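You operate a simulated robot arm through the tools that you are given. There is no shell and no other tool. Be economical: measure what you need, move in short steps, check, and stop when the job is done.

You are at the controls of a simulated robot arm. One attempt, no reset.

TASK
Let the vacuum go and take both caps off the stubs.
Fine: shut the pump valve, break the vacuum to nought, then pull the caps and lay them on the CHECKED pad.

Only the result counts: the job must be done as asked and must still hold three seconds after the hand-in. Knocking over, shifting, dropping, spilling or breaking anything else fails it. Lids that push on must go on centred and level and be pressed home; caps that screw on are set level and turned clockwise until they are tight.

THE ROBOT
A 7-joint arm with a two-finger parallel gripper, fixed in place. Base frame: the origin is at the foot of the arm, x ahead of it, y to its left, z up. Lengths are in mm, angles in degrees, forces in N, time in s.
Its first joint turns from -166.0 to 166.0 degrees. Payload 4.4 kg.
The tool frame sits at the grasp point between the pads (the TCP): z along the fingers, y along the line on which they close. The tips reach 23 mm beyond it. The gripper opens to 94 mm. The fingers are 38 mm wide and 10 mm thick; the gripper's body (54 by 96 mm) begins 39 mm behind the TCP.
Orientation is that of the tool frame in the base frame, as a unit quaternion [x, y, z, w]. With the fingers straight down and closing along the base's y, the tool's x points along the base's -x, its y along +y and its z along -z.

THE INTERFACE
- The arm moves only by the tool step_arm. Its argument "moves" is a list of rows, each a list of 3 entries, a list of its own where there are three numbers: the turn, a rotation vector about the tool's x, y, z in degrees, then the shift along the tool's x, y, z in mm, then the opening, from 0 (shut) to 1 (fully open). In form: [[[ax, ay, az], [x, y, z], claw], ...]. A call has 1 to 8 rows; each row is the pose to reach, as a shift and turn from the pose commanded when the call began, along the tool's axes at that moment. Rows are played at 5 a second. More than 50 mm and 8.6 degrees between two rows, or a gripper value outside its range, and nothing of the call is played. A pose out of reach is approached as far as the arm can. The call stops where the force on the tool passes 90 N (or 10 N more than at its start, if that is more) or the arm is blocked; 0.2 s more then pass. Each finger travels about 72 mm/s and halts on what it meets, pressing with about 38 N; the grip force reading is that of the motor and also rises with nothing between the fingers. The clock runs only during rows and for 0.2 s after the last one: add rows that repeat a pose to give the fingers time. The reply holds the time, the measured pose of the TCP, the force on the tool along the base axes, the opening and the grip force, in the units named above and with some noise, with the torque about the TCP (base axes, N m) and any sound that the robot's microphone picked up.
- Cameras (640 x 400 px; columns grow to the right, rows downward): "scene" is fixed at [50.3, 497.5, 1478]; the picture's right is [-0.21, -0.98, 0.00], its down [-0.40, 0.08, -0.91] and it looks along [0.89, -0.19, -0.41] (base axes); focal length 343 px, centre (320, 200). "wrist" rides on the gripper at [86, 16, -75] in the tool frame; the picture's right is [-0.18, 0.98, 0.00], its down [-0.58, -0.11, -0.81] and it looks along [-0.79, -0.15, 0.59] (tool axes); focal length 243 px, centre (320, 200). There is no depth. A picture from a camera that has moved, and an enlarged one, comes with that camera's place and axes in the base frame and with its lens.
- snapshot(camera): a new picture of that camera. The clock stands still meanwhile.
- enlarge(camera, box): a new picture of the part [left, top, right, bottom] of that camera's present view, enlarged. The clock stands still meanwhile.
- sign_off(): hands the job in; it is judged then, once.

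Work in short steps. Places have to be worked out from the pictures, the camera data and where the tool is seen: move nearer, look again, correct. Check each grasp and each placing, and mend what went wrong. You have 120 turns and 76 pictures in all, those below and enlarged ones among them. Open the gripper and draw the arm clear of the work before you hand the job in, unless the task says otherwise; then end with one line.

The tools are called after "Request:" as a command line: name --argument value ..., lists and objects as JSON in quotes. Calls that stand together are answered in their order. step_arm: Moves the arm, as the interface text tells. Its arguments: {"type":"object","properties":{"moves":{"type":"array"}},"required":["moves"]} The other tools are called the same way: snapshot (camera) takes a picture; enlarge (camera, box) takes an enlarged picture of a part of a camera's view; sign_off () hands the job in.

At the start:

```text
time_s: 0.0
position: [557.7, 284.7, 1307.5]
ee_rot: [0.0, 1.0, 0.001, -0.001]
ft_force: [0.1, 0.0, 0.1]
moment: [-0.01, -0.02, 0.02]
width: 94.0
finger_force: 0.0
```

scene: 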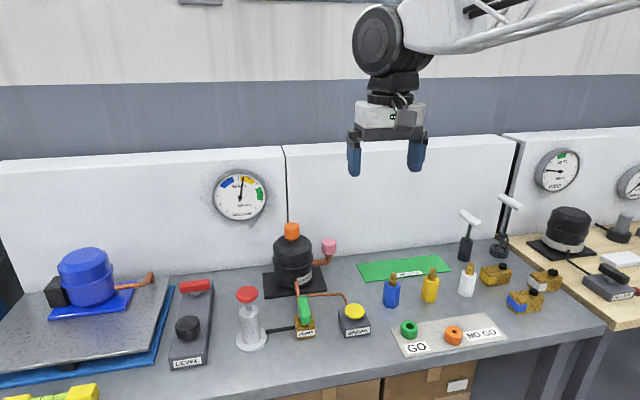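
wrist: 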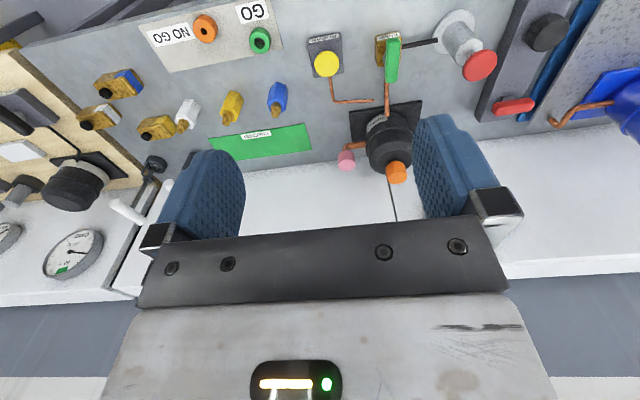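

I'll take enlarged views of the central apparatus and of the gauge to identify the valve, vent, caps and pad.

Request:
enlarge --camera "scene" --box '[220, 210, 380, 360]'

Request:
enlarge --camera "scene" --box '[200, 160, 280, 230]'

Request:
enlarge --camera "scene" --box '[350, 240, 550, 365]'

```text
2.67 times, centred on (300, 285) of scene
camera zoom: at [50.3, 497.5, 1478.0], right [-0.21, -0.98, 0.0], down [-0.4, 0.08, -0.91], along [0.89, -0.19, -0.41], focal length 915 px, centre (373, -27)
```

zoom: 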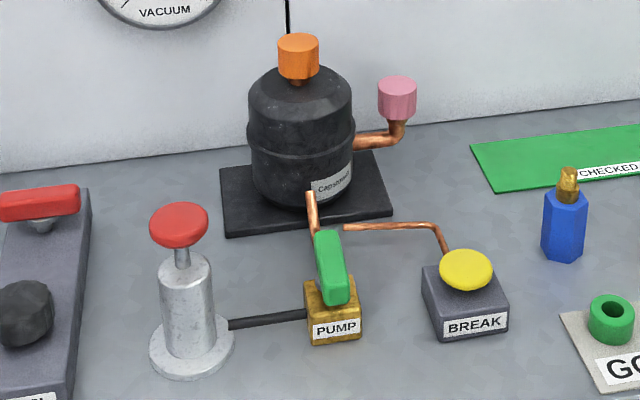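

```text
5.71 times, centred on (240, 195) of scene
camera zoom: at [50.3, 497.5, 1478.0], right [-0.21, -0.98, 0.0], down [-0.4, 0.08, -0.91], along [0.89, -0.19, -0.41], focal length 1961 px, centre (777, 229)
```

zoom: 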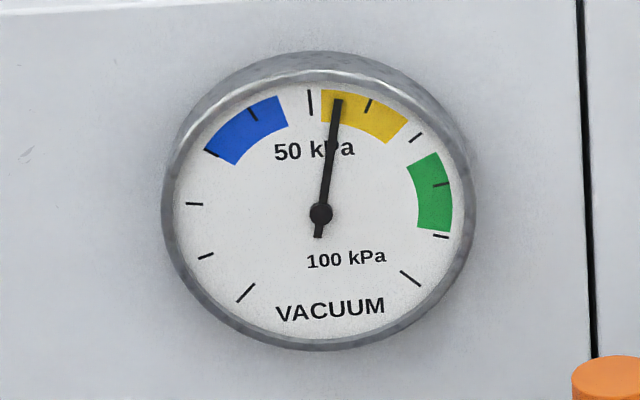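

```text
3.20 times, centred on (450, 302) of scene
camera zoom: at [50.3, 497.5, 1478.0], right [-0.21, -0.98, 0.0], down [-0.4, 0.08, -0.91], along [0.89, -0.19, -0.41], focal length 1098 px, centre (-96, -128)
```

zoom: 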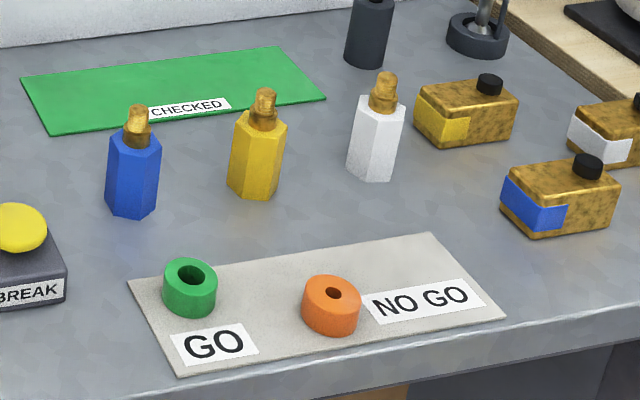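

The vessel with the orange and pink caps, green PUMP lever, yellow BREAK button and green CHECKED pad are identified. The button triangulates to about (710, 265, 849). I'm moving nearer for a better view.

Request:
step_arm --moves '[[[0, 0, 0], [-23, 11, 39], 1], [[0, 0, 0], [-46, 22, 78], 1], [[0, 0, 0], [-69, 33, 117], 1], [[0, 0, 0], [-92, 45, 157], 1], [[0, 0, 0], [-92, 45, 157], 1]]'

Request:
snapshot --camera "wrist"

Request:
snapshot --camera "scene"

```text
time_s: 1.2
position: [649.4, 330.5, 1149.0]
ee_rot: [0.001, 1.0, 0.0, 0.001]
ft_force: [-0.4, -0.2, -0.2]
moment: [0.01, 0.02, 0.03]
width: 93.8
finger_force: 0.1
```

```text
70 pictures are left
camera wrist: at [563.2, 344.9, 1223.6], right [0.18, 0.98, 0.0], down [0.58, -0.11, 0.81], along [0.79, -0.15, -0.59], focal length 243 px, centre (320, 200)
```

wrist: 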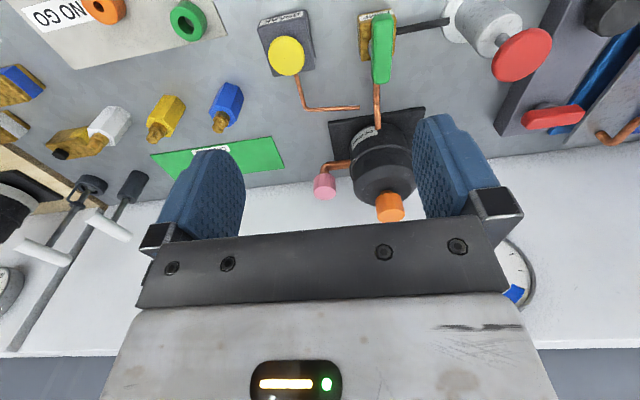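

```text
69 pictures are left
```

scene: 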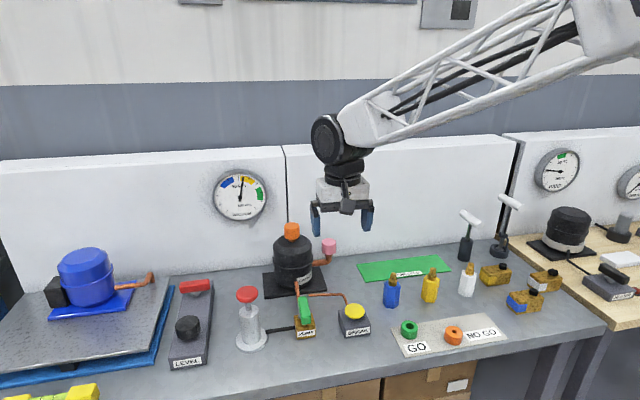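

Orange cap top ≈ (912, 396, 1003), pink top ≈ (917, 285, 937), valve lever from ≈ (685, 396, 873) to (740, 396, 885). I'm lowering behind the valve for a close look.

Request:
step_arm --moves '[[[0, 0, 0], [6, 13, 38], 1], [[0, 0, 0], [12, 26, 76], 1], [[0, 0, 0], [18, 39, 114], 1], [[0, 0, 0], [24, 52, 152], 1], [[0, 0, 0], [29, 60, 189], 1], [[0, 0, 0], [29, 60, 189], 1]]'

Request:
snapshot --camera "wrist"

Request:
snapshot --camera "scene"

```text
time_s: 2.6
position: [620.4, 388.8, 960.1]
ee_rot: [0.0, 1.0, 0.0, 0.001]
ft_force: [1.0, 0.1, -0.1]
moment: [0.01, 0.0, 0.01]
width: 94.1
finger_force: 0.1
```

```text
68 pictures are left
camera wrist: at [533.5, 403.9, 1035.4], right [0.18, 0.98, 0.0], down [0.58, -0.11, 0.81], along [0.79, -0.15, -0.59], focal length 243 px, centre (320, 200)
```

wrist: 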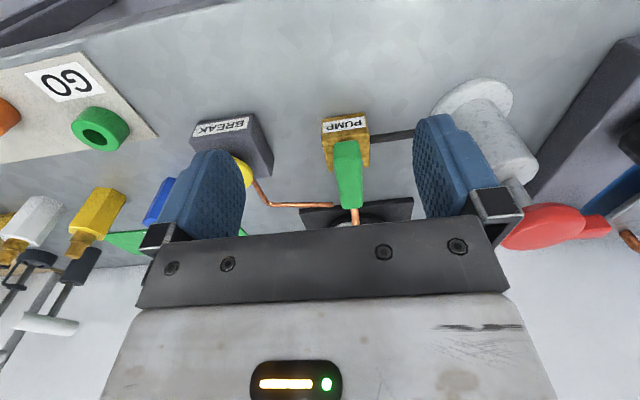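

```text
67 pictures are left
```

scene: 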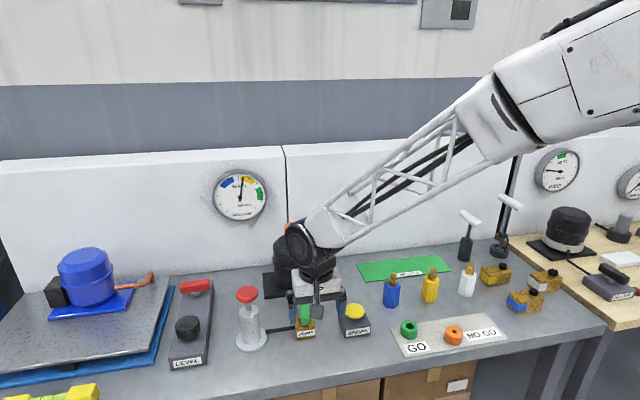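

Request:
enlarge --camera "wrist" --box '[230, 90, 430, 240]'

Request:
enlarge --camera "scene" --box '[260, 260, 380, 350]'

```text
2.67 times, centred on (330, 165) of wrist
camera zoom: at [533.5, 403.9, 1035.4], right [0.18, 0.98, 0.0], down [0.58, -0.11, 0.81], along [0.79, -0.15, -0.59], focal length 647 px, centre (293, 293)
```

zoom: 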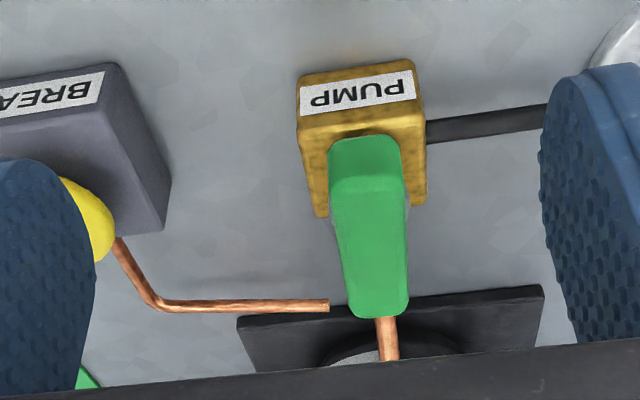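

```text
4.44 times, centred on (320, 305) of scene
camera zoom: at [50.3, 497.5, 1478.0], right [-0.21, -0.98, 0.0], down [-0.4, 0.08, -0.91], along [0.89, -0.19, -0.41], focal length 1526 px, centre (320, -267)
```

zoom: 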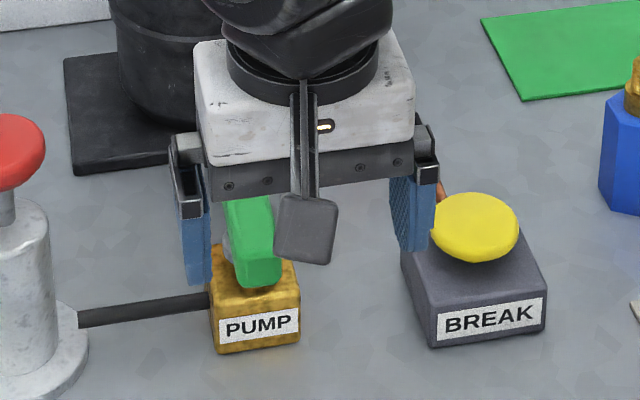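

The near/far ends are poorly conditioned from this shallow angle, so I'll go forward and up, which gives a steep view of the valve and button at the top of the wrist picture.

Request:
step_arm --moves '[[[0, 0, 0], [-20, -20, -35], 1], [[0, 0, 0], [-45, -40, -60], 1], [[0, 0, 0], [-75, -55, -75], 1], [[0, 0, 0], [-75, -55, -75], 1]]'

Request:
enlarge --camera "wrist" --box '[220, 0, 460, 150]'

```text
time_s: 3.6
position: [695.1, 332.0, 1037.4]
ee_rot: [-0.001, 1.0, 0.001, -0.001]
ft_force: [0.9, -0.4, 1.0]
moment: [-0.02, 0.01, -0.01]
width: 93.9
finger_force: 0.0
```

```text
2.67 times, centred on (340, 75) of wrist
camera zoom: at [608.3, 348.1, 1111.7], right [0.18, 0.98, 0.0], down [0.58, -0.11, 0.81], along [0.79, -0.15, -0.59], focal length 647 px, centre (267, 533)
```

zoom: 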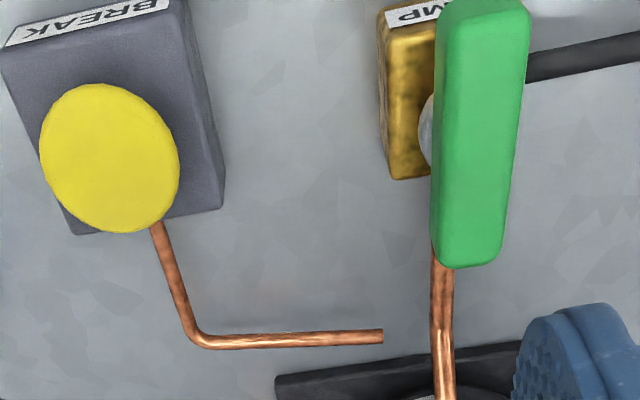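

Lever spans x≈678–757 at y≈397, top z≈884, with pivot near (716, 397). I plan to straddle the lever and turn it in place. First I'll hover above it at z≈935.

Request:
step_arm --moves '[[[0, 0, 0], [-10, 32, 0], 0.65], [[0, 0, 0], [-21, 65, 20], 0.65], [[0, 0, 0], [-21, 65, 60], 0.65], [[0, 0, 0], [-21, 65, 100], 0.65], [[0, 0, 0], [-21, 65, 100], 0.65]]'

Request:
snapshot --camera "wrist"

Request:
enlarge --camera "scene" --box '[230, 240, 390, 350]'

```text
time_s: 4.8
position: [715.9, 399.3, 935.6]
ee_rot: [-0.001, 1.0, 0.0, 0.0]
ft_force: [0.1, 0.4, 0.2]
moment: [0.02, 0.01, -0.01]
width: 60.9
finger_force: 0.1
```

```text
63 pictures are left
camera wrist: at [629.9, 413.9, 1010.1], right [0.18, 0.98, 0.0], down [0.58, -0.11, 0.81], along [0.79, -0.15, -0.59], focal length 243 px, centre (320, 200)
```

wrist: 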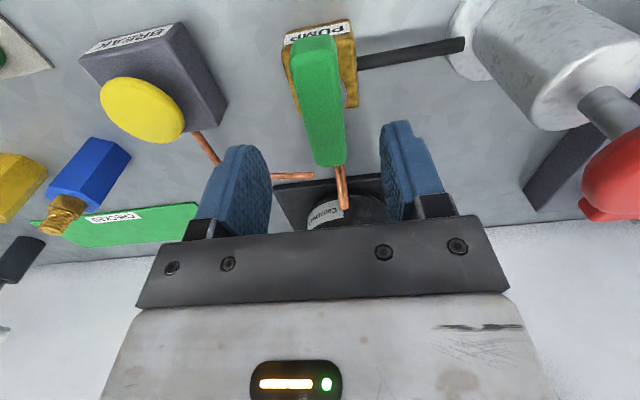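

```text
3.64 times, centred on (310, 295) of scene
camera zoom: at [50.3, 497.5, 1478.0], right [-0.21, -0.98, 0.0], down [-0.4, 0.08, -0.91], along [0.89, -0.19, -0.41], focal length 1248 px, centre (356, -146)
```

zoom: 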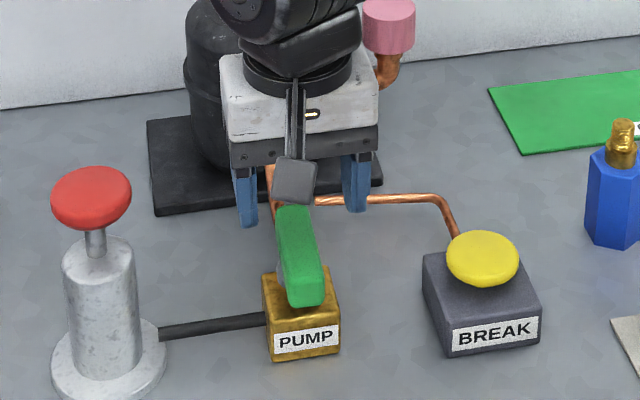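

The lever is confirmed centred at about (717, 399) between the fingers. I'll descend to z≈888 and close on it.

Request:
step_arm --moves '[[[0, 0, 0], [0, 0, 20], 0.65], [[0, 0, 0], [0, 0, 35], 0.65], [[0, 0, 0], [0, 0, 48], 0.65], [[0, 0, 0], [0, 0, 48], 0.65]]'

Request:
snapshot --camera "wrist"

```text
time_s: 5.8
position: [716.8, 399.5, 887.4]
ee_rot: [0.0, 1.0, 0.001, 0.0]
ft_force: [0.3, 0.3, -0.2]
moment: [0.01, -0.01, 0.02]
width: 61.0
finger_force: 0.0
```

```text
61 pictures are left
camera wrist: at [630.2, 414.8, 962.2], right [0.18, 0.98, 0.0], down [0.58, -0.11, 0.81], along [0.79, -0.15, -0.59], focal length 243 px, centre (320, 200)
```

wrist: 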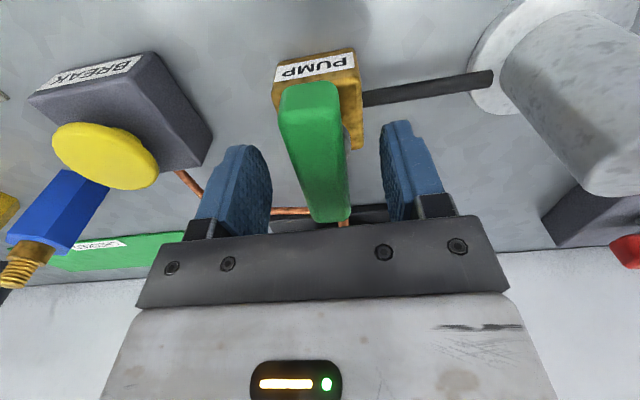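

The lever sits between the fingers. Closing on it.

Request:
step_arm --moves '[[[0, 0, 0], [0, 0, 0], 0.4], [[0, 0, 0], [0, 0, 0], 0.2], [[0, 0, 0], [0, 0, 0], 0.2], [[0, 0, 0], [0, 0, 0], 0.2]]'

```text
time_s: 6.8
position: [715.8, 399.8, 887.8]
ee_rot: [0.0, 1.0, 0.0, 0.0]
ft_force: [-1.6, 17.8, -3.9]
moment: [0.29, -0.36, 0.03]
width: 24.6
finger_force: 44.8
```

Gripped at 24.6 mm. Now I'll try a small turn anticlockwise seen from above (far end to +y), which swings the camera away from the hand pump.

Request:
step_arm --moves '[[[0, 0, -4], [0, 0, 0], 0.2], [[0, 0, -8], [0, 0, 0], 0.2], [[0, 0, -12], [0, 0, 0], 0.2], [[0, 0, -12], [0, 0, 0], 0.2]]'

```text
time_s: 7.8
position: [716.7, 400.1, 888.7]
ee_rot: [-0.104, 0.995, 0.001, 0.0]
ft_force: [17.6, 28.2, -1.7]
moment: [0.46, 0.22, -2.72]
width: 32.9
finger_force: 44.9
```

The jaws skewed (32.9 mm) while the lever resisted with 2.7 N m, so that direction is the stop. I'm turning back and trying clockwise.

Request:
step_arm --moves '[[[0, 0, 6], [0, 0, 0], 0.2], [[0, 0, 12], [0, 0, 0], 0.2], [[0, 0, 16], [0, 0, 0], 0.2], [[0, 0, 20], [0, 0, 0], 0.2], [[0, 0, 24], [0, 0, 0], 0.2], [[0, 0, 24], [0, 0, 0], 0.2]]'

Request:
snapshot --camera "wrist"

```text
time_s: 9.2
position: [716.4, 400.6, 888.8]
ee_rot: [0.105, 0.994, 0.0, 0.0]
ft_force: [2.3, 19.5, -9.8]
moment: [0.08, 0.0, 0.03]
width: 27.2
finger_force: 9.2
```

```text
60 pictures are left
camera wrist: at [635.4, 432.6, 963.1], right [0.39, 0.92, 0.0], down [0.55, -0.23, 0.81], along [0.74, -0.31, -0.59], focal length 243 px, centre (320, 200)
```

wrist: 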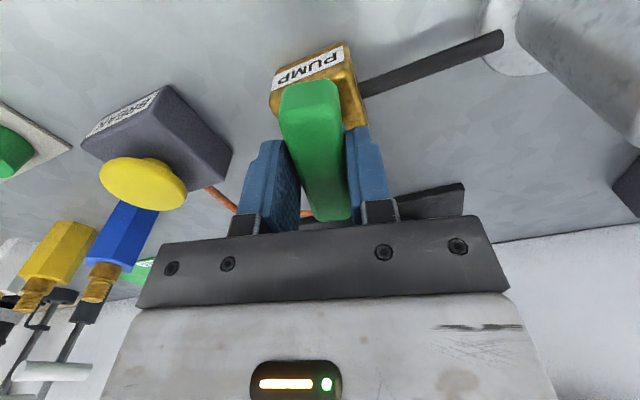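

The lever turned with the hand with little torque, so clockwise closes it. I'll continue another 48°.

Request:
step_arm --moves '[[[0, 0, 8], [0, 0, 0], 0.2], [[0, 0, 16], [0, 0, 0], 0.2], [[0, 0, 24], [0, 0, 0], 0.2], [[0, 0, 32], [0, 0, 0], 0.2], [[0, 0, 40], [0, 0, 0], 0.2], [[0, 0, 48], [0, 0, 0], 0.2], [[0, 0, 48], [0, 0, 0], 0.2]]'

Request:
snapshot --camera "wrist"

Request:
enlarge --camera "scene" --box '[210, 240, 370, 350]'

```text
time_s: 10.8
position: [716.5, 400.0, 888.2]
ee_rot: [0.501, 0.866, 0.001, 0.001]
ft_force: [18.5, 21.3, 2.8]
moment: [0.09, -0.18, 0.05]
width: 30.7
finger_force: 13.7
```

```text
59 pictures are left
camera wrist: at [687.5, 482.0, 963.6], right [0.94, 0.33, 0.0], down [0.19, -0.56, 0.81], along [0.27, -0.76, -0.59], focal length 243 px, centre (320, 200)
```

wrist: 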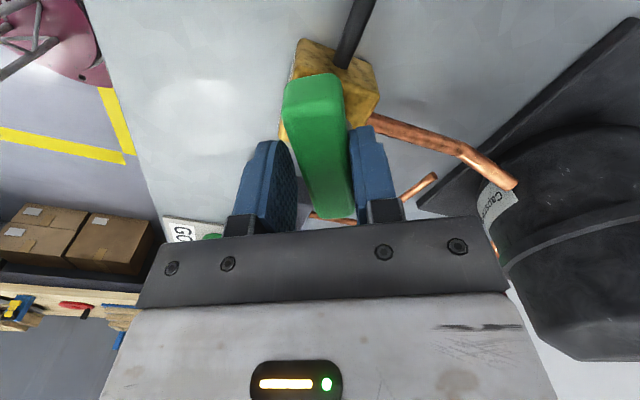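

```text
3.64 times, centred on (290, 295) of scene
camera zoom: at [50.3, 497.5, 1478.0], right [-0.21, -0.98, 0.0], down [-0.4, 0.08, -0.91], along [0.89, -0.19, -0.41], focal length 1248 px, centre (429, -146)
```

zoom: 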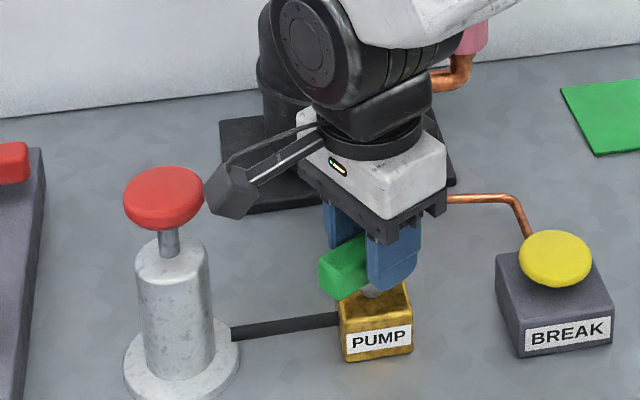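

The lever is at about 60°. The wrist camera would pass close to the pump knob for the remaining 30°, so I'll release, rise, turn back, and push the lever's end home with closed fingers.

Request:
step_arm --moves '[[[0, 0, 0], [0, 0, 0], 0.65], [[0, 0, 0], [0, 0, 0], 0.65], [[0, 0, 0], [0, 0, -35], 0.65], [[0, 0, -8], [0, 0, -70], 0.65], [[0, 0, -16], [0, 0, -70], 0.65], [[0, 0, -24], [0, 0, -70], 0.65], [[0, 0, -32], [0, 0, -70], 0.4], [[0, 0, -40], [0, 0, -70], 0.2]]'

Request:
step_arm --moves '[[[0, 0, -7], [0, 0, 0], 0.0], [[0, 0, -14], [0, 0, 0], 0.0], [[0, 0, -20], [0, 0, 0], 0.0], [[0, 0, -20], [0, 0, 0], 0.0]]'

Request:
snapshot --camera "wrist"

Request:
enlarge --camera "scene" --box '[210, 240, 370, 350]'

```text
time_s: 12.6
position: [716.4, 398.8, 959.5]
ee_rot: [0.173, 0.985, 0.0, 0.0]
ft_force: [0.4, -0.2, 0.3]
moment: [-0.01, 0.01, 0.02]
width: 18.7
finger_force: 0.0
```

```text
time_s: 13.6
position: [716.5, 400.5, 958.1]
ee_rot: [-0.001, 1.0, 0.0, 0.0]
ft_force: [-0.6, -0.1, 0.5]
moment: [-0.02, -0.03, -0.01]
width: 0.0
finger_force: 38.0
```

```text
57 pictures are left
camera wrist: at [629.8, 414.8, 1033.3], right [0.18, 0.98, 0.0], down [0.58, -0.11, 0.81], along [0.79, -0.15, -0.59], focal length 243 px, centre (320, 200)
```

wrist: 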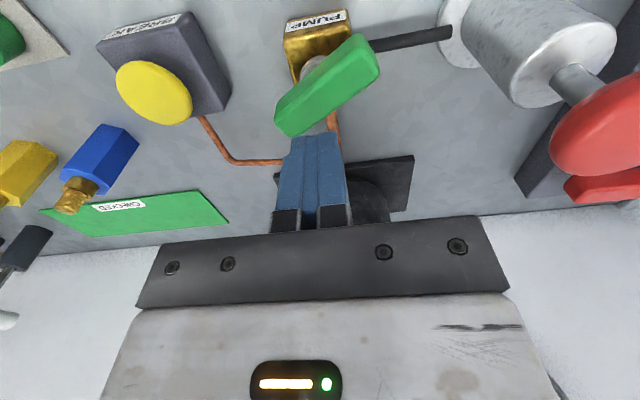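

```text
3.64 times, centred on (290, 295) of scene
camera zoom: at [50.3, 497.5, 1478.0], right [-0.21, -0.98, 0.0], down [-0.4, 0.08, -0.91], along [0.89, -0.19, -0.41], focal length 1248 px, centre (429, -146)
```

zoom: 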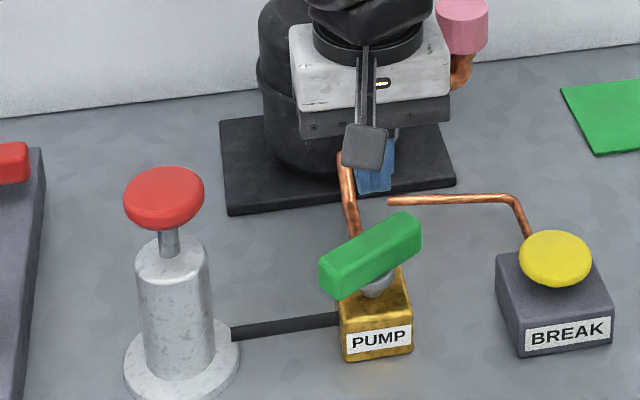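

The valve lever now stands diagonal and clear. I'll go to the +x side of its far end and lower with closed fingers.

Request:
step_arm --moves '[[[0, 0, 0], [-35, -20, 0], 0], [[0, 0, 0], [-70, -38, 0], 0], [[0, 0, 0], [-70, -38, 35], 0], [[0, 0, 0], [-70, -38, 71], 0], [[0, 0, 0], [-70, -38, 71], 0]]'

Request:
snapshot --camera "wrist"

Request:
enlarge --camera "scene" --box '[210, 240, 370, 350]'

```text
time_s: 14.8
position: [786.1, 361.5, 885.1]
ee_rot: [-0.001, 1.0, 0.0, 0.0]
ft_force: [0.5, -0.6, 0.5]
moment: [0.01, 0.0, 0.02]
width: 0.2
finger_force: 38.2
```

```text
55 pictures are left
camera wrist: at [699.1, 376.5, 959.5], right [0.18, 0.98, 0.0], down [0.58, -0.11, 0.81], along [0.79, -0.15, -0.59], focal length 243 px, centre (320, 200)
```

wrist: 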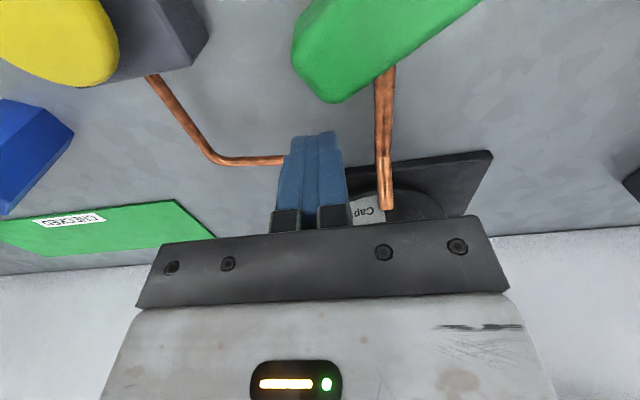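

```text
3.64 times, centred on (290, 295) of scene
camera zoom: at [50.3, 497.5, 1478.0], right [-0.21, -0.98, 0.0], down [-0.4, 0.08, -0.91], along [0.89, -0.19, -0.41], focal length 1248 px, centre (429, -146)
```

zoom: 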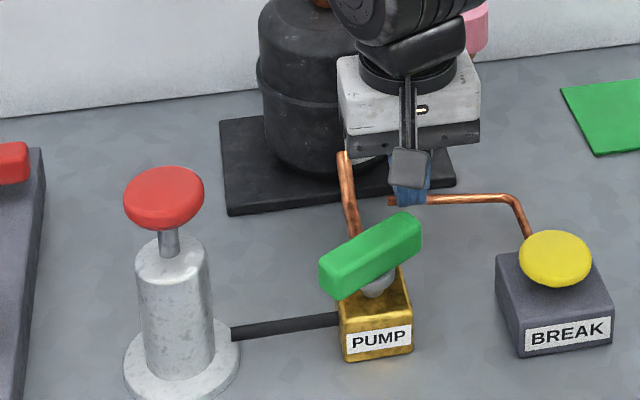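

The lever end is at about (745, 371), right ahead of the fingers in -x. Pushing in -x in small steps.

Request:
step_arm --moves '[[[0, 0, 0], [8, 0, 0], 0], [[0, 0, 0], [16, 0, 0], 0], [[0, 0, 0], [24, 0, 0], 0], [[0, 0, 0], [30, 0, 0], 0], [[0, 0, 0], [36, 0, 0], 0], [[0, 0, 0], [40, 0, 0], 0], [[0, 0, 0], [40, 0, 0], 0]]'

Request:
enlarge --camera "scene" --box '[210, 240, 370, 350]'

```text
time_s: 16.2
position: [752.8, 360.8, 887.5]
ee_rot: [0.0, 1.0, 0.002, 0.004]
ft_force: [36.1, 5.9, -16.0]
moment: [-0.19, -0.36, -0.6]
width: 0.0
finger_force: 38.0
stopped in row 6: the force on the tool passed its limit at 107 N (the readings are from after the stop); the commanded pose is now the measured one
```

```text
3.64 times, centred on (290, 295) of scene
camera zoom: at [50.3, 497.5, 1478.0], right [-0.21, -0.98, 0.0], down [-0.4, 0.08, -0.91], along [0.89, -0.19, -0.41], focal length 1248 px, centre (429, -146)
```

zoom: 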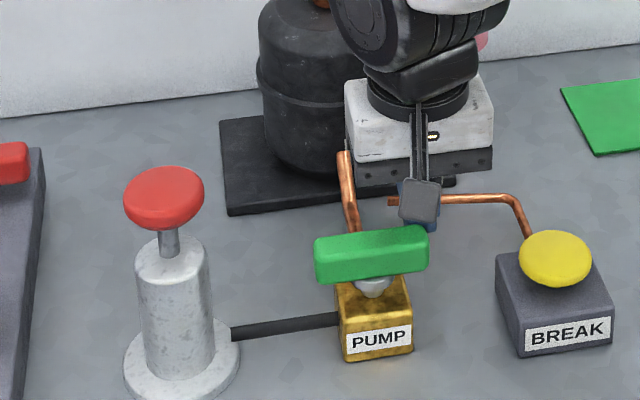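

The force spike says the lever met its closed stop, and it now lies square across the body. I'll back off, rise, and check from above.

Request:
step_arm --moves '[[[0, 0, 0], [-10, 0, 0], 0], [[0, 0, 0], [-12, 0, -40], 0], [[0, 0, 0], [-10, -10, -80], 0], [[0, 0, 0], [20, -50, -90], 0], [[0, 0, 0], [50, -80, -90], 0], [[0, 0, 0], [50, -80, -90], 0]]'

Request:
snapshot --camera "wrist"

Request:
enlarge --camera "scene" --box '[260, 260, 380, 350]'

```text
refused: row 4 steps farther than a row can; nothing moved
```

```text
52 pictures are left
camera wrist: at [665.0, 376.2, 961.3], right [0.19, 0.98, 0.0], down [0.57, -0.11, 0.81], along [0.8, -0.15, -0.59], focal length 243 px, centre (320, 200)
```

wrist: 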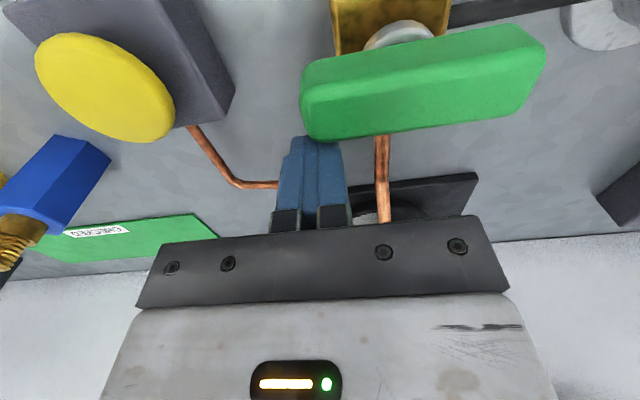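

```text
4.44 times, centred on (320, 305) of scene
camera zoom: at [50.3, 497.5, 1478.0], right [-0.21, -0.98, 0.0], down [-0.4, 0.08, -0.91], along [0.89, -0.19, -0.41], focal length 1526 px, centre (320, -267)
```

zoom: 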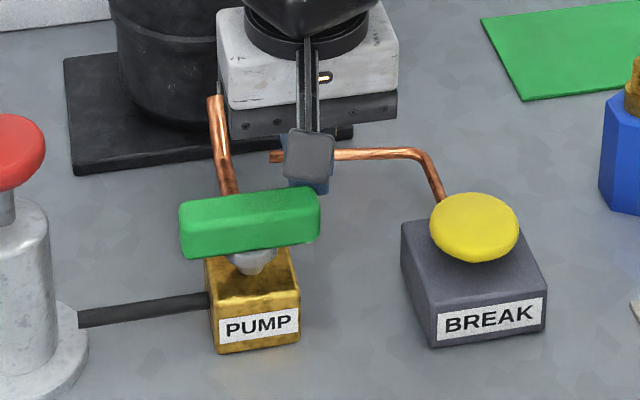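

The lever is square to its open position. Backing off with smaller rows towards a point above the BREAK button, which I re-measured at (709, 264).

Request:
step_arm --moves '[[[0, 0, 0], [-10, 0, 0], 0], [[0, 0, 0], [-10, 0, -35], 0], [[0, 0, 0], [-10, 0, -70], 0], [[0, 0, 0], [15, -30, -70], 0], [[0, 0, 0], [35, -65, -70], 0], [[0, 0, 0], [44, -97, -70], 0], [[0, 0, 0], [44, -97, -50], 0], [[0, 0, 0], [44, -97, -50], 0]]'

Request:
snapshot --camera "wrist"

Request:
enlarge --camera "scene" --box '[260, 230, 400, 350]'

```text
time_s: 18.0
position: [706.6, 264.3, 936.2]
ee_rot: [0.0, 1.0, 0.001, 0.004]
ft_force: [0.8, 0.0, -0.4]
moment: [0.0, 0.0, -0.02]
width: 0.0
finger_force: 38.2
```

```text
50 pictures are left
camera wrist: at [619.1, 279.8, 1010.3], right [0.19, 0.98, 0.0], down [0.58, -0.11, 0.81], along [0.8, -0.15, -0.59], focal length 243 px, centre (320, 200)
```

wrist: 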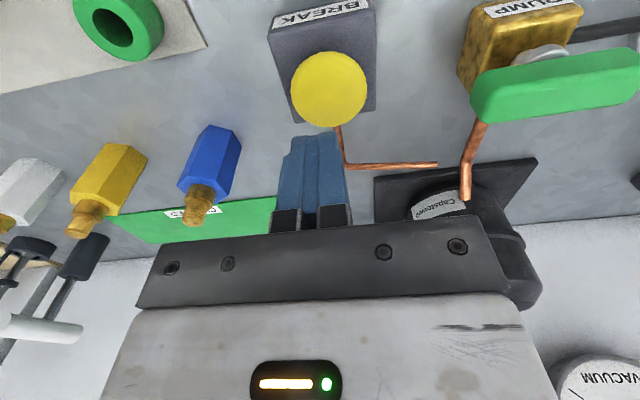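

```text
3.33 times, centred on (330, 290) of scene
camera zoom: at [50.3, 497.5, 1478.0], right [-0.21, -0.98, 0.0], down [-0.4, 0.08, -0.91], along [0.89, -0.19, -0.41], focal length 1144 px, centre (287, -100)
```

zoom: 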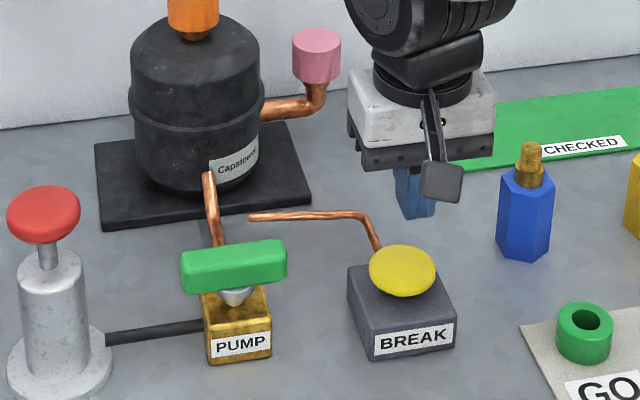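

Button centre is at ≈ (711, 268, 849). Centring and descending onto it.

Request:
step_arm --moves '[[[0, 0, 0], [-4, 4, 20], 0], [[0, 0, 0], [-4, 4, 40], 0], [[0, 0, 0], [-4, 4, 52], 0], [[0, 0, 0], [-4, 4, 58], 0], [[0, 0, 0], [-4, 4, 63], 0], [[0, 0, 0], [-4, 4, 66], 0], [[0, 0, 0], [-4, 4, 66], 0]]'

Request:
enlarge --camera "scene" --box '[260, 230, 400, 350]'

```text
time_s: 19.6
position: [710.3, 268.6, 874.0]
ee_rot: [0.0, 1.0, 0.003, 0.005]
ft_force: [-14.6, 12.1, 42.5]
moment: [0.23, 0.98, -0.17]
width: 0.2
finger_force: 37.5
```

```text
3.33 times, centred on (330, 290) of scene
camera zoom: at [50.3, 497.5, 1478.0], right [-0.21, -0.98, 0.0], down [-0.4, 0.08, -0.91], along [0.89, -0.19, -0.41], focal length 1144 px, centre (287, -100)
```

zoom: 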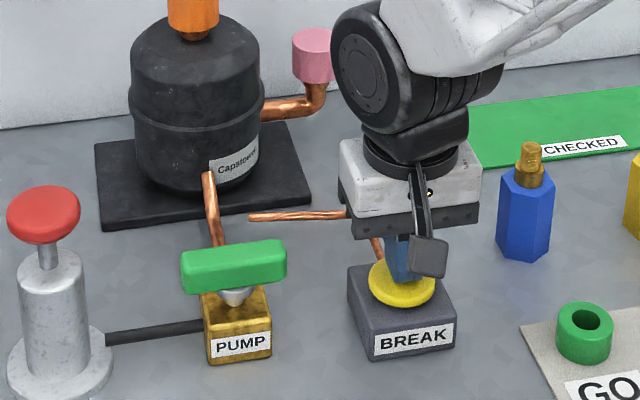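

The fingers are on the button with 42 N. I'll hold for a moment and read the gauge.

Request:
step_arm --moves '[[[0, 0, 0], [0, 0, 0], 0], [[0, 0, 0], [0, 0, 0], 0], [[0, 0, 0], [0, 0, 0], 0], [[0, 0, 0], [0, 0, 0], 0], [[0, 0, 0], [0, 0, 0], 0]]'

Request:
enlarge --camera "scene" --box '[200, 160, 280, 230]'

```text
time_s: 20.8
position: [710.6, 269.4, 871.6]
ee_rot: [0.001, 1.0, 0.002, 0.004]
ft_force: [3.7, 22.8, 51.5]
moment: [0.46, 0.64, -0.24]
width: 0.3
finger_force: 37.4
```

```text
5.71 times, centred on (240, 195) of scene
camera zoom: at [50.3, 497.5, 1478.0], right [-0.21, -0.98, 0.0], down [-0.4, 0.08, -0.91], along [0.89, -0.19, -0.41], focal length 1961 px, centre (777, 229)
```

zoom: 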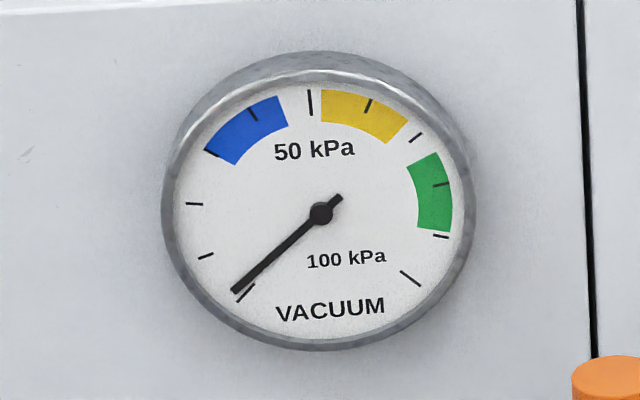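

The gauge is almost at nought. Holding another second and a half to bleed it fully.

Request:
step_arm --moves '[[[0, 0, 0], [0, 0, 0], 0], [[0, 0, 0], [0, 0, 0], 0], [[0, 0, 0], [0, 0, 0], 0], [[0, 0, 0], [0, 0, 0], 0], [[0, 0, 0], [0, 0, 0], 0], [[0, 0, 0], [0, 0, 0], 0], [[0, 0, 0], [0, 0, 0], 0], [[0, 0, 0], [0, 0, 0], 0]]'

Request:
enlarge --camera "scene" --box '[200, 160, 280, 230]'

```text
time_s: 22.6
position: [711.8, 269.2, 870.9]
ee_rot: [0.001, 1.0, 0.002, 0.005]
ft_force: [18.3, 12.9, 57.6]
moment: [0.28, 0.2, -0.15]
width: 0.1
finger_force: 37.7
```

```text
5.71 times, centred on (240, 195) of scene
camera zoom: at [50.3, 497.5, 1478.0], right [-0.21, -0.98, 0.0], down [-0.4, 0.08, -0.91], along [0.89, -0.19, -0.41], focal length 1961 px, centre (777, 229)
```

zoom: 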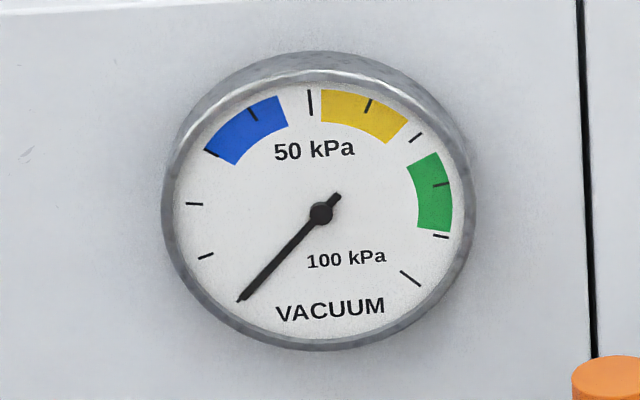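

The gauge is at zero. Releasing the button, rising straight up and moving towards the caps for a look.

Request:
step_arm --moves '[[[0, 0, 0], [0, 0, -40], 0], [[0, 0, 0], [0, 0, -85], 0], [[0, 0, 0], [0, 0, -130], 0], [[0, 0, 0], [-15, 20, -170], 0.5], [[0, 0, 0], [-35, 40, -200], 1], [[0, 0, 0], [-60, 60, -220], 1], [[0, 0, 0], [-60, 60, -220], 1]]'

Request:
snapshot --camera "wrist"

Request:
snapshot --camera "scene"

```text
time_s: 24.2
position: [769.8, 329.4, 1090.8]
ee_rot: [0.002, 1.0, 0.002, 0.004]
ft_force: [0.0, 0.2, 0.0]
moment: [0.01, 0.0, 0.03]
width: 94.2
finger_force: 0.0
```

```text
45 pictures are left
camera wrist: at [683.1, 343.8, 1165.2], right [0.19, 0.98, 0.0], down [0.58, -0.11, 0.81], along [0.8, -0.15, -0.59], focal length 243 px, centre (320, 200)
```

wrist: 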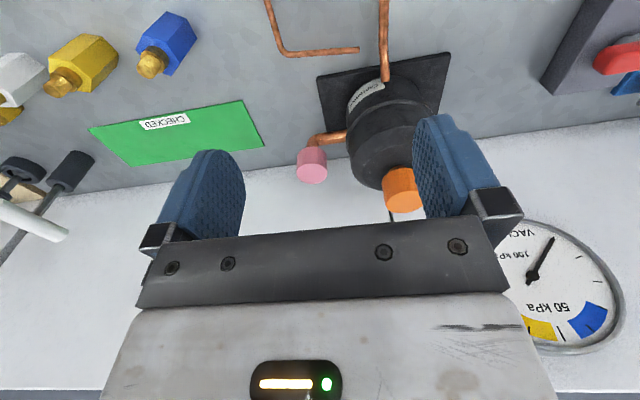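

```text
44 pictures are left
```

scene: 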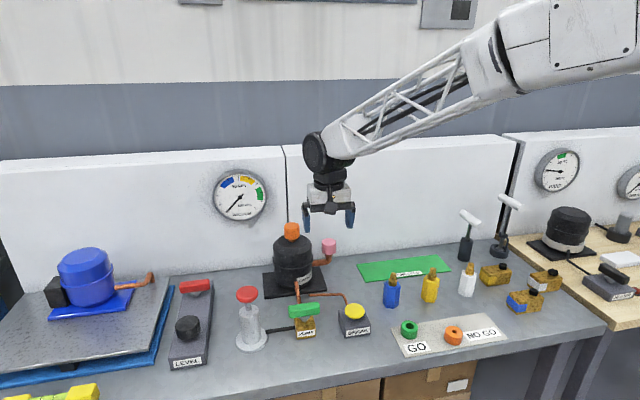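

Vacuum holds at zero. I'll move forward above the caps to get a steeper view for precise location.

Request:
step_arm --moves '[[[0, 0, 0], [-35, 0, 0], 1], [[0, 0, 0], [-70, 5, 0], 1], [[0, 0, 0], [-105, 10, 0], 1], [[0, 0, 0], [-105, 10, 0], 1]]'

Request:
enlarge --camera "wrist" --box '[200, 0, 480, 180]'

Request:
enlarge --camera "scene" --box '[260, 180, 400, 300]'

```text
time_s: 25.2
position: [872.7, 336.9, 1092.2]
ee_rot: [0.001, 1.0, 0.002, 0.004]
ft_force: [-0.3, 0.2, 0.1]
moment: [-0.04, -0.02, 0.05]
width: 93.9
finger_force: 0.1
```

```text
2.22 times, centred on (340, 90) of wrist
camera zoom: at [785.9, 352.0, 1167.2], right [0.19, 0.98, 0.0], down [0.58, -0.11, 0.81], along [0.8, -0.15, -0.59], focal length 539 px, centre (276, 444)
```

zoom: 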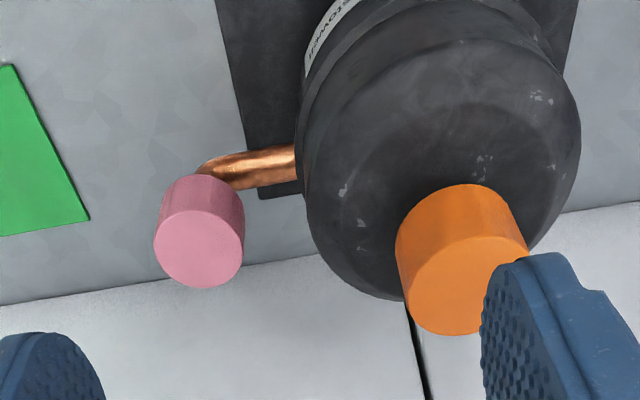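

```text
3.33 times, centred on (330, 240) of scene
camera zoom: at [50.3, 497.5, 1478.0], right [-0.21, -0.98, 0.0], down [-0.4, 0.08, -0.91], along [0.89, -0.19, -0.41], focal length 1144 px, centre (287, 67)
```

zoom: 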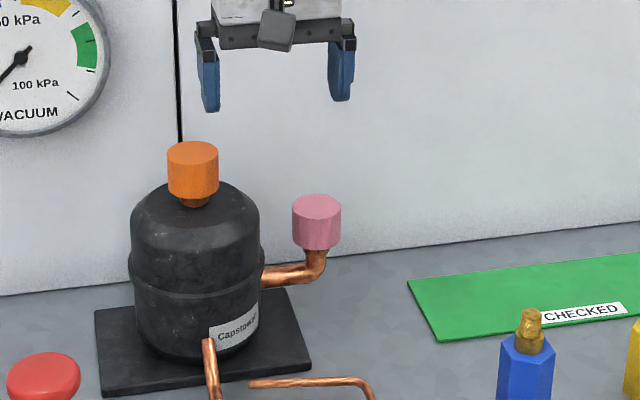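

Pink cap top ≈ (937, 283, 929), orange ≈ (922, 396, 1005), both about 45 mm across and 37 mm high; table ≈ 787. To keep clear of the vessel, I'll turn the hand 90° so it closes along x with the camera on the -y side.

Request:
step_arm --moves '[[[0, 0, -8], [0, 0, 0], 1], [[0, 0, -16], [0, 0, 0], 1], [[0, 0, -24], [0, 0, 0], 1], [[0, 0, -32], [0, 0, 0], 1], [[0, 0, -40], [0, 0, 0], 1], [[0, 0, -48], [0, 0, 0], 1], [[0, 0, -56], [0, 0, 0], 1], [[0, 0, -64], [0, 0, 0], 1]]'

Request:
step_arm --moves '[[[0, 0, -8], [0, 0, 0], 1], [[0, 0, -16], [0, 0, 0], 1], [[0, 0, -24], [0, 0, 0], 1], [[0, 0, -26], [0, 0, 0], 1], [[0, 0, -26], [0, 0, 0], 1]]'

Request:
snapshot --camera "wrist"

```text
time_s: 27.0
position: [875.8, 336.8, 1092.6]
ee_rot: [-0.53, 0.848, -0.001, 0.004]
ft_force: [1.7, -0.1, 0.8]
moment: [0.01, -0.01, 0.02]
width: 94.1
finger_force: 0.1
```

```text
time_s: 28.2
position: [873.8, 336.6, 1091.7]
ee_rot: [-0.706, 0.708, -0.002, 0.003]
ft_force: [-0.5, 0.6, -0.2]
moment: [-0.02, 0.01, 0.02]
width: 93.9
finger_force: 0.0
```

```text
41 pictures are left
camera wrist: at [857.3, 249.2, 1167.0], right [-0.98, 0.18, -0.01], down [0.1, 0.58, 0.81], along [0.15, 0.79, -0.59], focal length 243 px, centre (320, 200)
```

wrist: 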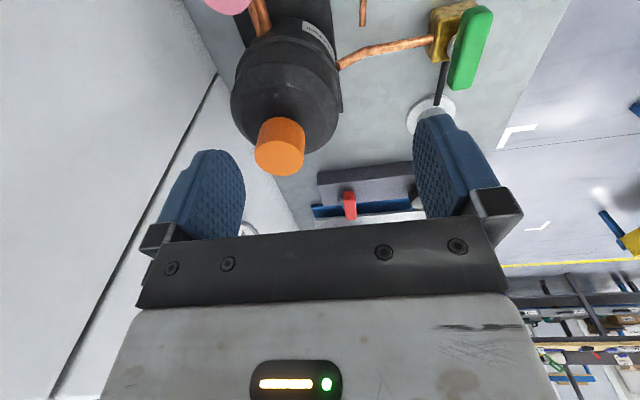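

Orange cap re-measured from this side at (921.5, 393, 1005). I'll move over it at z≈1050 first.

Request:
step_arm --moves '[[[0, 0, 0], [-20, -16, 10], 1], [[0, 0, 0], [-40, -32, 20], 1], [[0, 0, 0], [-58, -48, 32], 1], [[0, 0, 0], [-58, -48, 42], 1], [[0, 0, 0], [-58, -48, 42], 1]]'

Request:
snapshot --camera "wrist"

Request:
enlarge --camera "scene" --box '[230, 160, 390, 300]'

```text
time_s: 29.4
position: [922.0, 394.4, 1050.6]
ee_rot: [-0.707, 0.708, -0.001, 0.003]
ft_force: [0.0, -0.9, -0.3]
moment: [-0.02, -0.02, 0.0]
width: 94.0
finger_force: 0.1
```

```text
40 pictures are left
camera wrist: at [905.0, 307.3, 1125.8], right [-0.98, 0.19, -0.01], down [0.1, 0.58, 0.81], along [0.15, 0.79, -0.59], focal length 243 px, centre (320, 200)
```

wrist: 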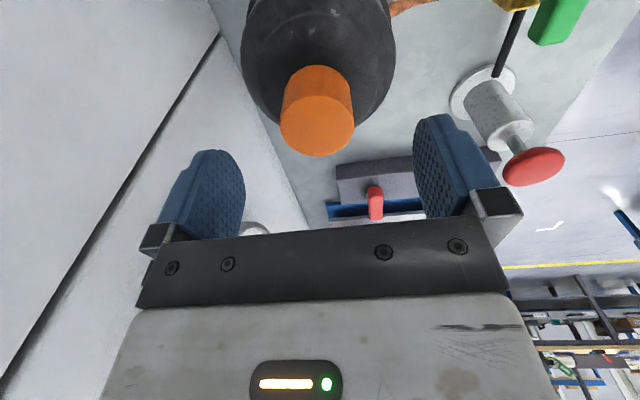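

```text
2.86 times, centred on (310, 230) of scene
camera zoom: at [50.3, 497.5, 1478.0], right [-0.21, -0.98, 0.0], down [-0.4, 0.08, -0.91], along [0.89, -0.19, -0.41], focal length 981 px, centre (349, 114)
```

zoom: 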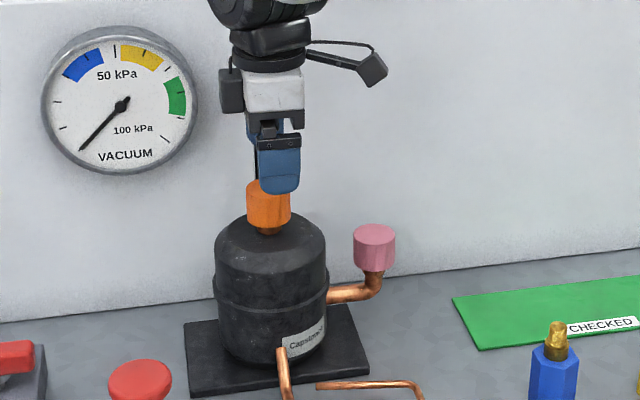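

The cap is centred below the hand at (923, 395). Descending to z≈993 with partial opening.

Request:
step_arm --moves '[[[0, 0, 0], [0, 0, 20], 0.8], [[0, 0, 0], [0, 0, 40], 0.8], [[0, 0, 0], [0, 0, 50], 0.8], [[0, 0, 0], [0, 0, 57], 0.8], [[0, 0, 0], [0, 0, 57], 0.8]]'

Request:
snapshot --camera "wrist"

Request:
enlarge --camera "scene" --box '[250, 190, 350, 300]'

```text
time_s: 30.6
position: [924.6, 395.8, 993.6]
ee_rot: [-0.706, 0.708, -0.001, 0.004]
ft_force: [0.2, 0.6, -0.5]
moment: [0.03, 0.03, 0.01]
width: 75.2
finger_force: 0.0
```

```text
38 pictures are left
camera wrist: at [906.7, 307.9, 1068.0], right [-0.98, 0.19, -0.01], down [0.1, 0.58, 0.81], along [0.15, 0.79, -0.59], focal length 243 px, centre (320, 200)
```

wrist: 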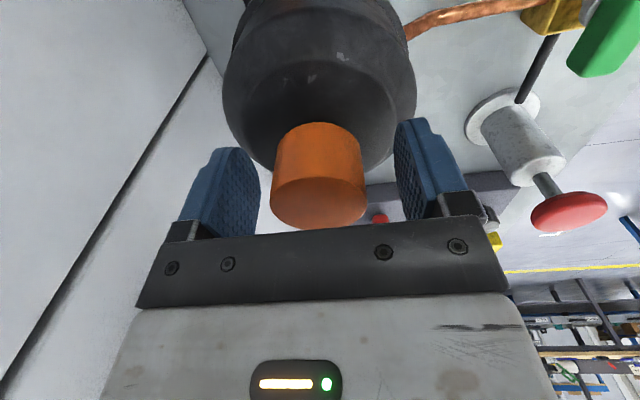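

```text
3.64 times, centred on (300, 245) of scene
camera zoom: at [50.3, 497.5, 1478.0], right [-0.21, -0.98, 0.0], down [-0.4, 0.08, -0.91], along [0.89, -0.19, -0.41], focal length 1248 px, centre (393, 36)
```

zoom: 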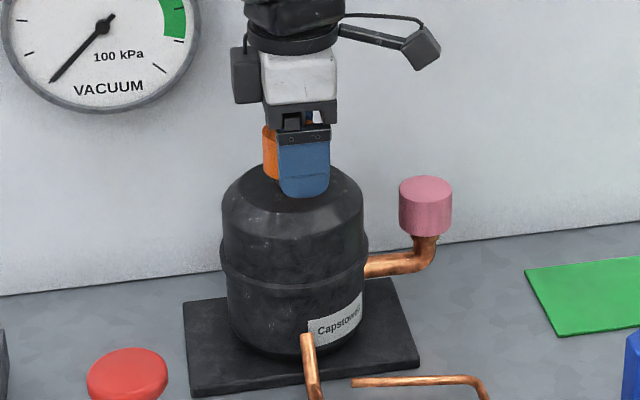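

The cap lies between the fingers. Closing.

Request:
step_arm --moves '[[[0, 0, 0], [0, 0, 0], 0.5], [[0, 0, 0], [0, 0, 0], 0.4], [[0, 0, 0], [0, 0, 0], 0.35], [[0, 0, 0], [0, 0, 0], 0.35]]'

```text
time_s: 31.6
position: [924.4, 395.5, 992.7]
ee_rot: [-0.706, 0.708, -0.001, 0.003]
ft_force: [28.5, 5.2, -3.9]
moment: [0.06, -0.13, 0.01]
width: 45.9
finger_force: 14.8
```

Gripped at 45.9 mm with a 28 N side load. I'll tighten, ease 1.5 mm to +x, then pull straight up slowly.

Request:
step_arm --moves '[[[0, 0, 0], [0, -1.5, 0], 0.1], [[0, 0, 0], [0, -1.5, 0], 0.1], [[0, 0, 0], [0, -1.5, -4], 0.1], [[0, 0, 0], [0, -1.5, -8], 0.1], [[0, 0, 0], [0, -1.5, -14], 0.1], [[0, 0, 0], [0, -1.5, -22], 0.1], [[0, 0, 0], [0, -1.5, -30], 0.1]]'

Request:
snapshot --camera "wrist"

Request:
enlarge --camera "scene" --box '[250, 190, 350, 300]'

```text
time_s: 33.2
position: [923.2, 394.4, 1023.2]
ee_rot: [-0.706, 0.708, -0.001, 0.003]
ft_force: [-1.0, 0.1, -0.8]
moment: [-0.03, -0.01, 0.02]
width: 43.8
finger_force: 37.9
```

```text
36 pictures are left
camera wrist: at [906.9, 307.4, 1098.3], right [-0.98, 0.19, -0.01], down [0.1, 0.58, 0.81], along [0.15, 0.79, -0.59], focal length 243 px, centre (320, 200)
```

wrist: 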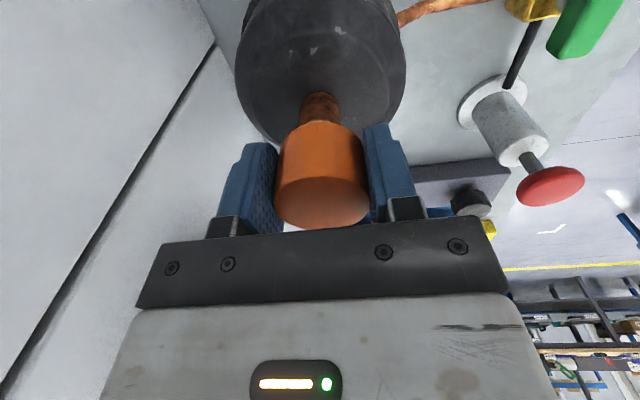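

```text
3.64 times, centred on (300, 245) of scene
camera zoom: at [50.3, 497.5, 1478.0], right [-0.21, -0.98, 0.0], down [-0.4, 0.08, -0.91], along [0.89, -0.19, -0.41], focal length 1248 px, centre (393, 36)
```

zoom: 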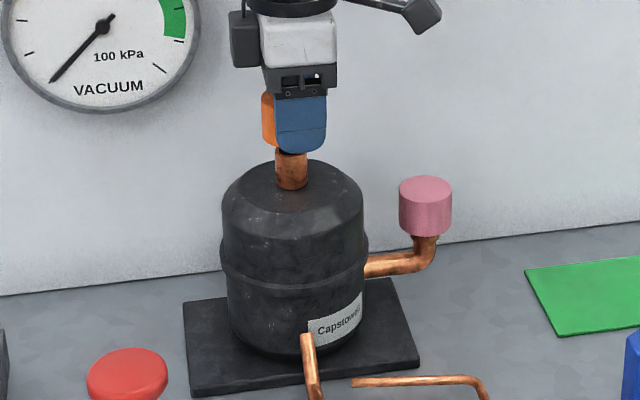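

The orange cap is off its stub and held straight. Lifting clear and carrying it over the pad in -y.

Request:
step_arm --moves '[[[0, 0, 0], [0, 0, -35], 0.1], [[0, 0, 0], [0, 0, -65], 0.1], [[0, 0, 0], [40, -2, -65], 0.1], [[0, 0, 0], [85, -5, -65], 0.1], [[0, 0, 0], [130, -8, -65], 0.1], [[0, 0, 0], [175, -11, -65], 0.1], [[0, 0, 0], [220, -14, -65], 0.1], [[0, 0, 0], [265, -17, -65], 0.1]]'

Request:
step_arm --moves '[[[0, 0, 0], [45, 0, 15], 0.1], [[0, 0, 0], [90, 0, 30], 0.1], [[0, 0, 0], [100, 0, 70], 0.1], [[0, 0, 0], [100, 0, 110], 0.1], [[0, 0, 0], [100, 0, 150], 0.1], [[0, 0, 0], [100, 0, 150], 0.1]]'

Request:
snapshot --camera "wrist"

Request:
snapshot --camera "scene"

```text
time_s: 35.0
position: [938.8, 131.2, 1087.3]
ee_rot: [-0.707, 0.708, 0.0, 0.004]
ft_force: [-0.2, -0.9, -0.5]
moment: [0.04, -0.02, 0.03]
width: 43.8
finger_force: 38.5
```

```text
time_s: 36.4
position: [941.4, 31.2, 939.1]
ee_rot: [-0.706, 0.708, -0.002, 0.003]
ft_force: [0.0, -0.1, -0.5]
moment: [-0.02, -0.01, -0.03]
width: 43.8
finger_force: 38.8
```

```text
34 pictures are left
camera wrist: at [923.5, -57.7, 1013.7], right [-0.98, 0.19, -0.01], down [0.1, 0.58, 0.81], along [0.15, 0.79, -0.59], focal length 243 px, centre (320, 200)
```

wrist: 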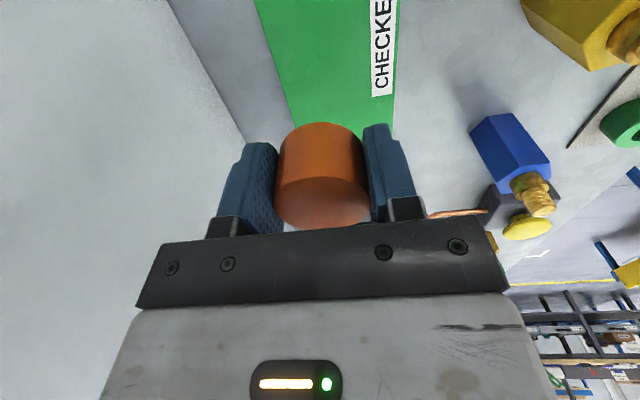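

```text
33 pictures are left
```

scene: 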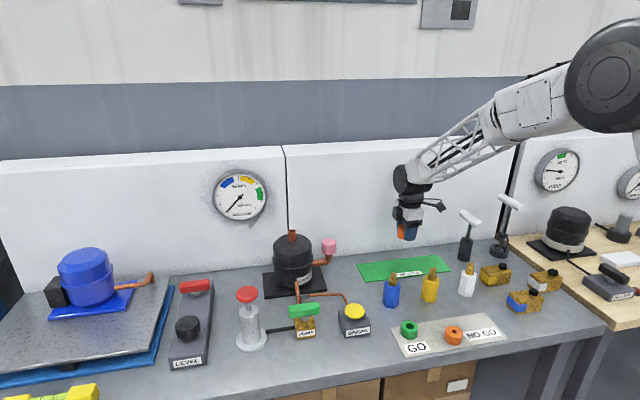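

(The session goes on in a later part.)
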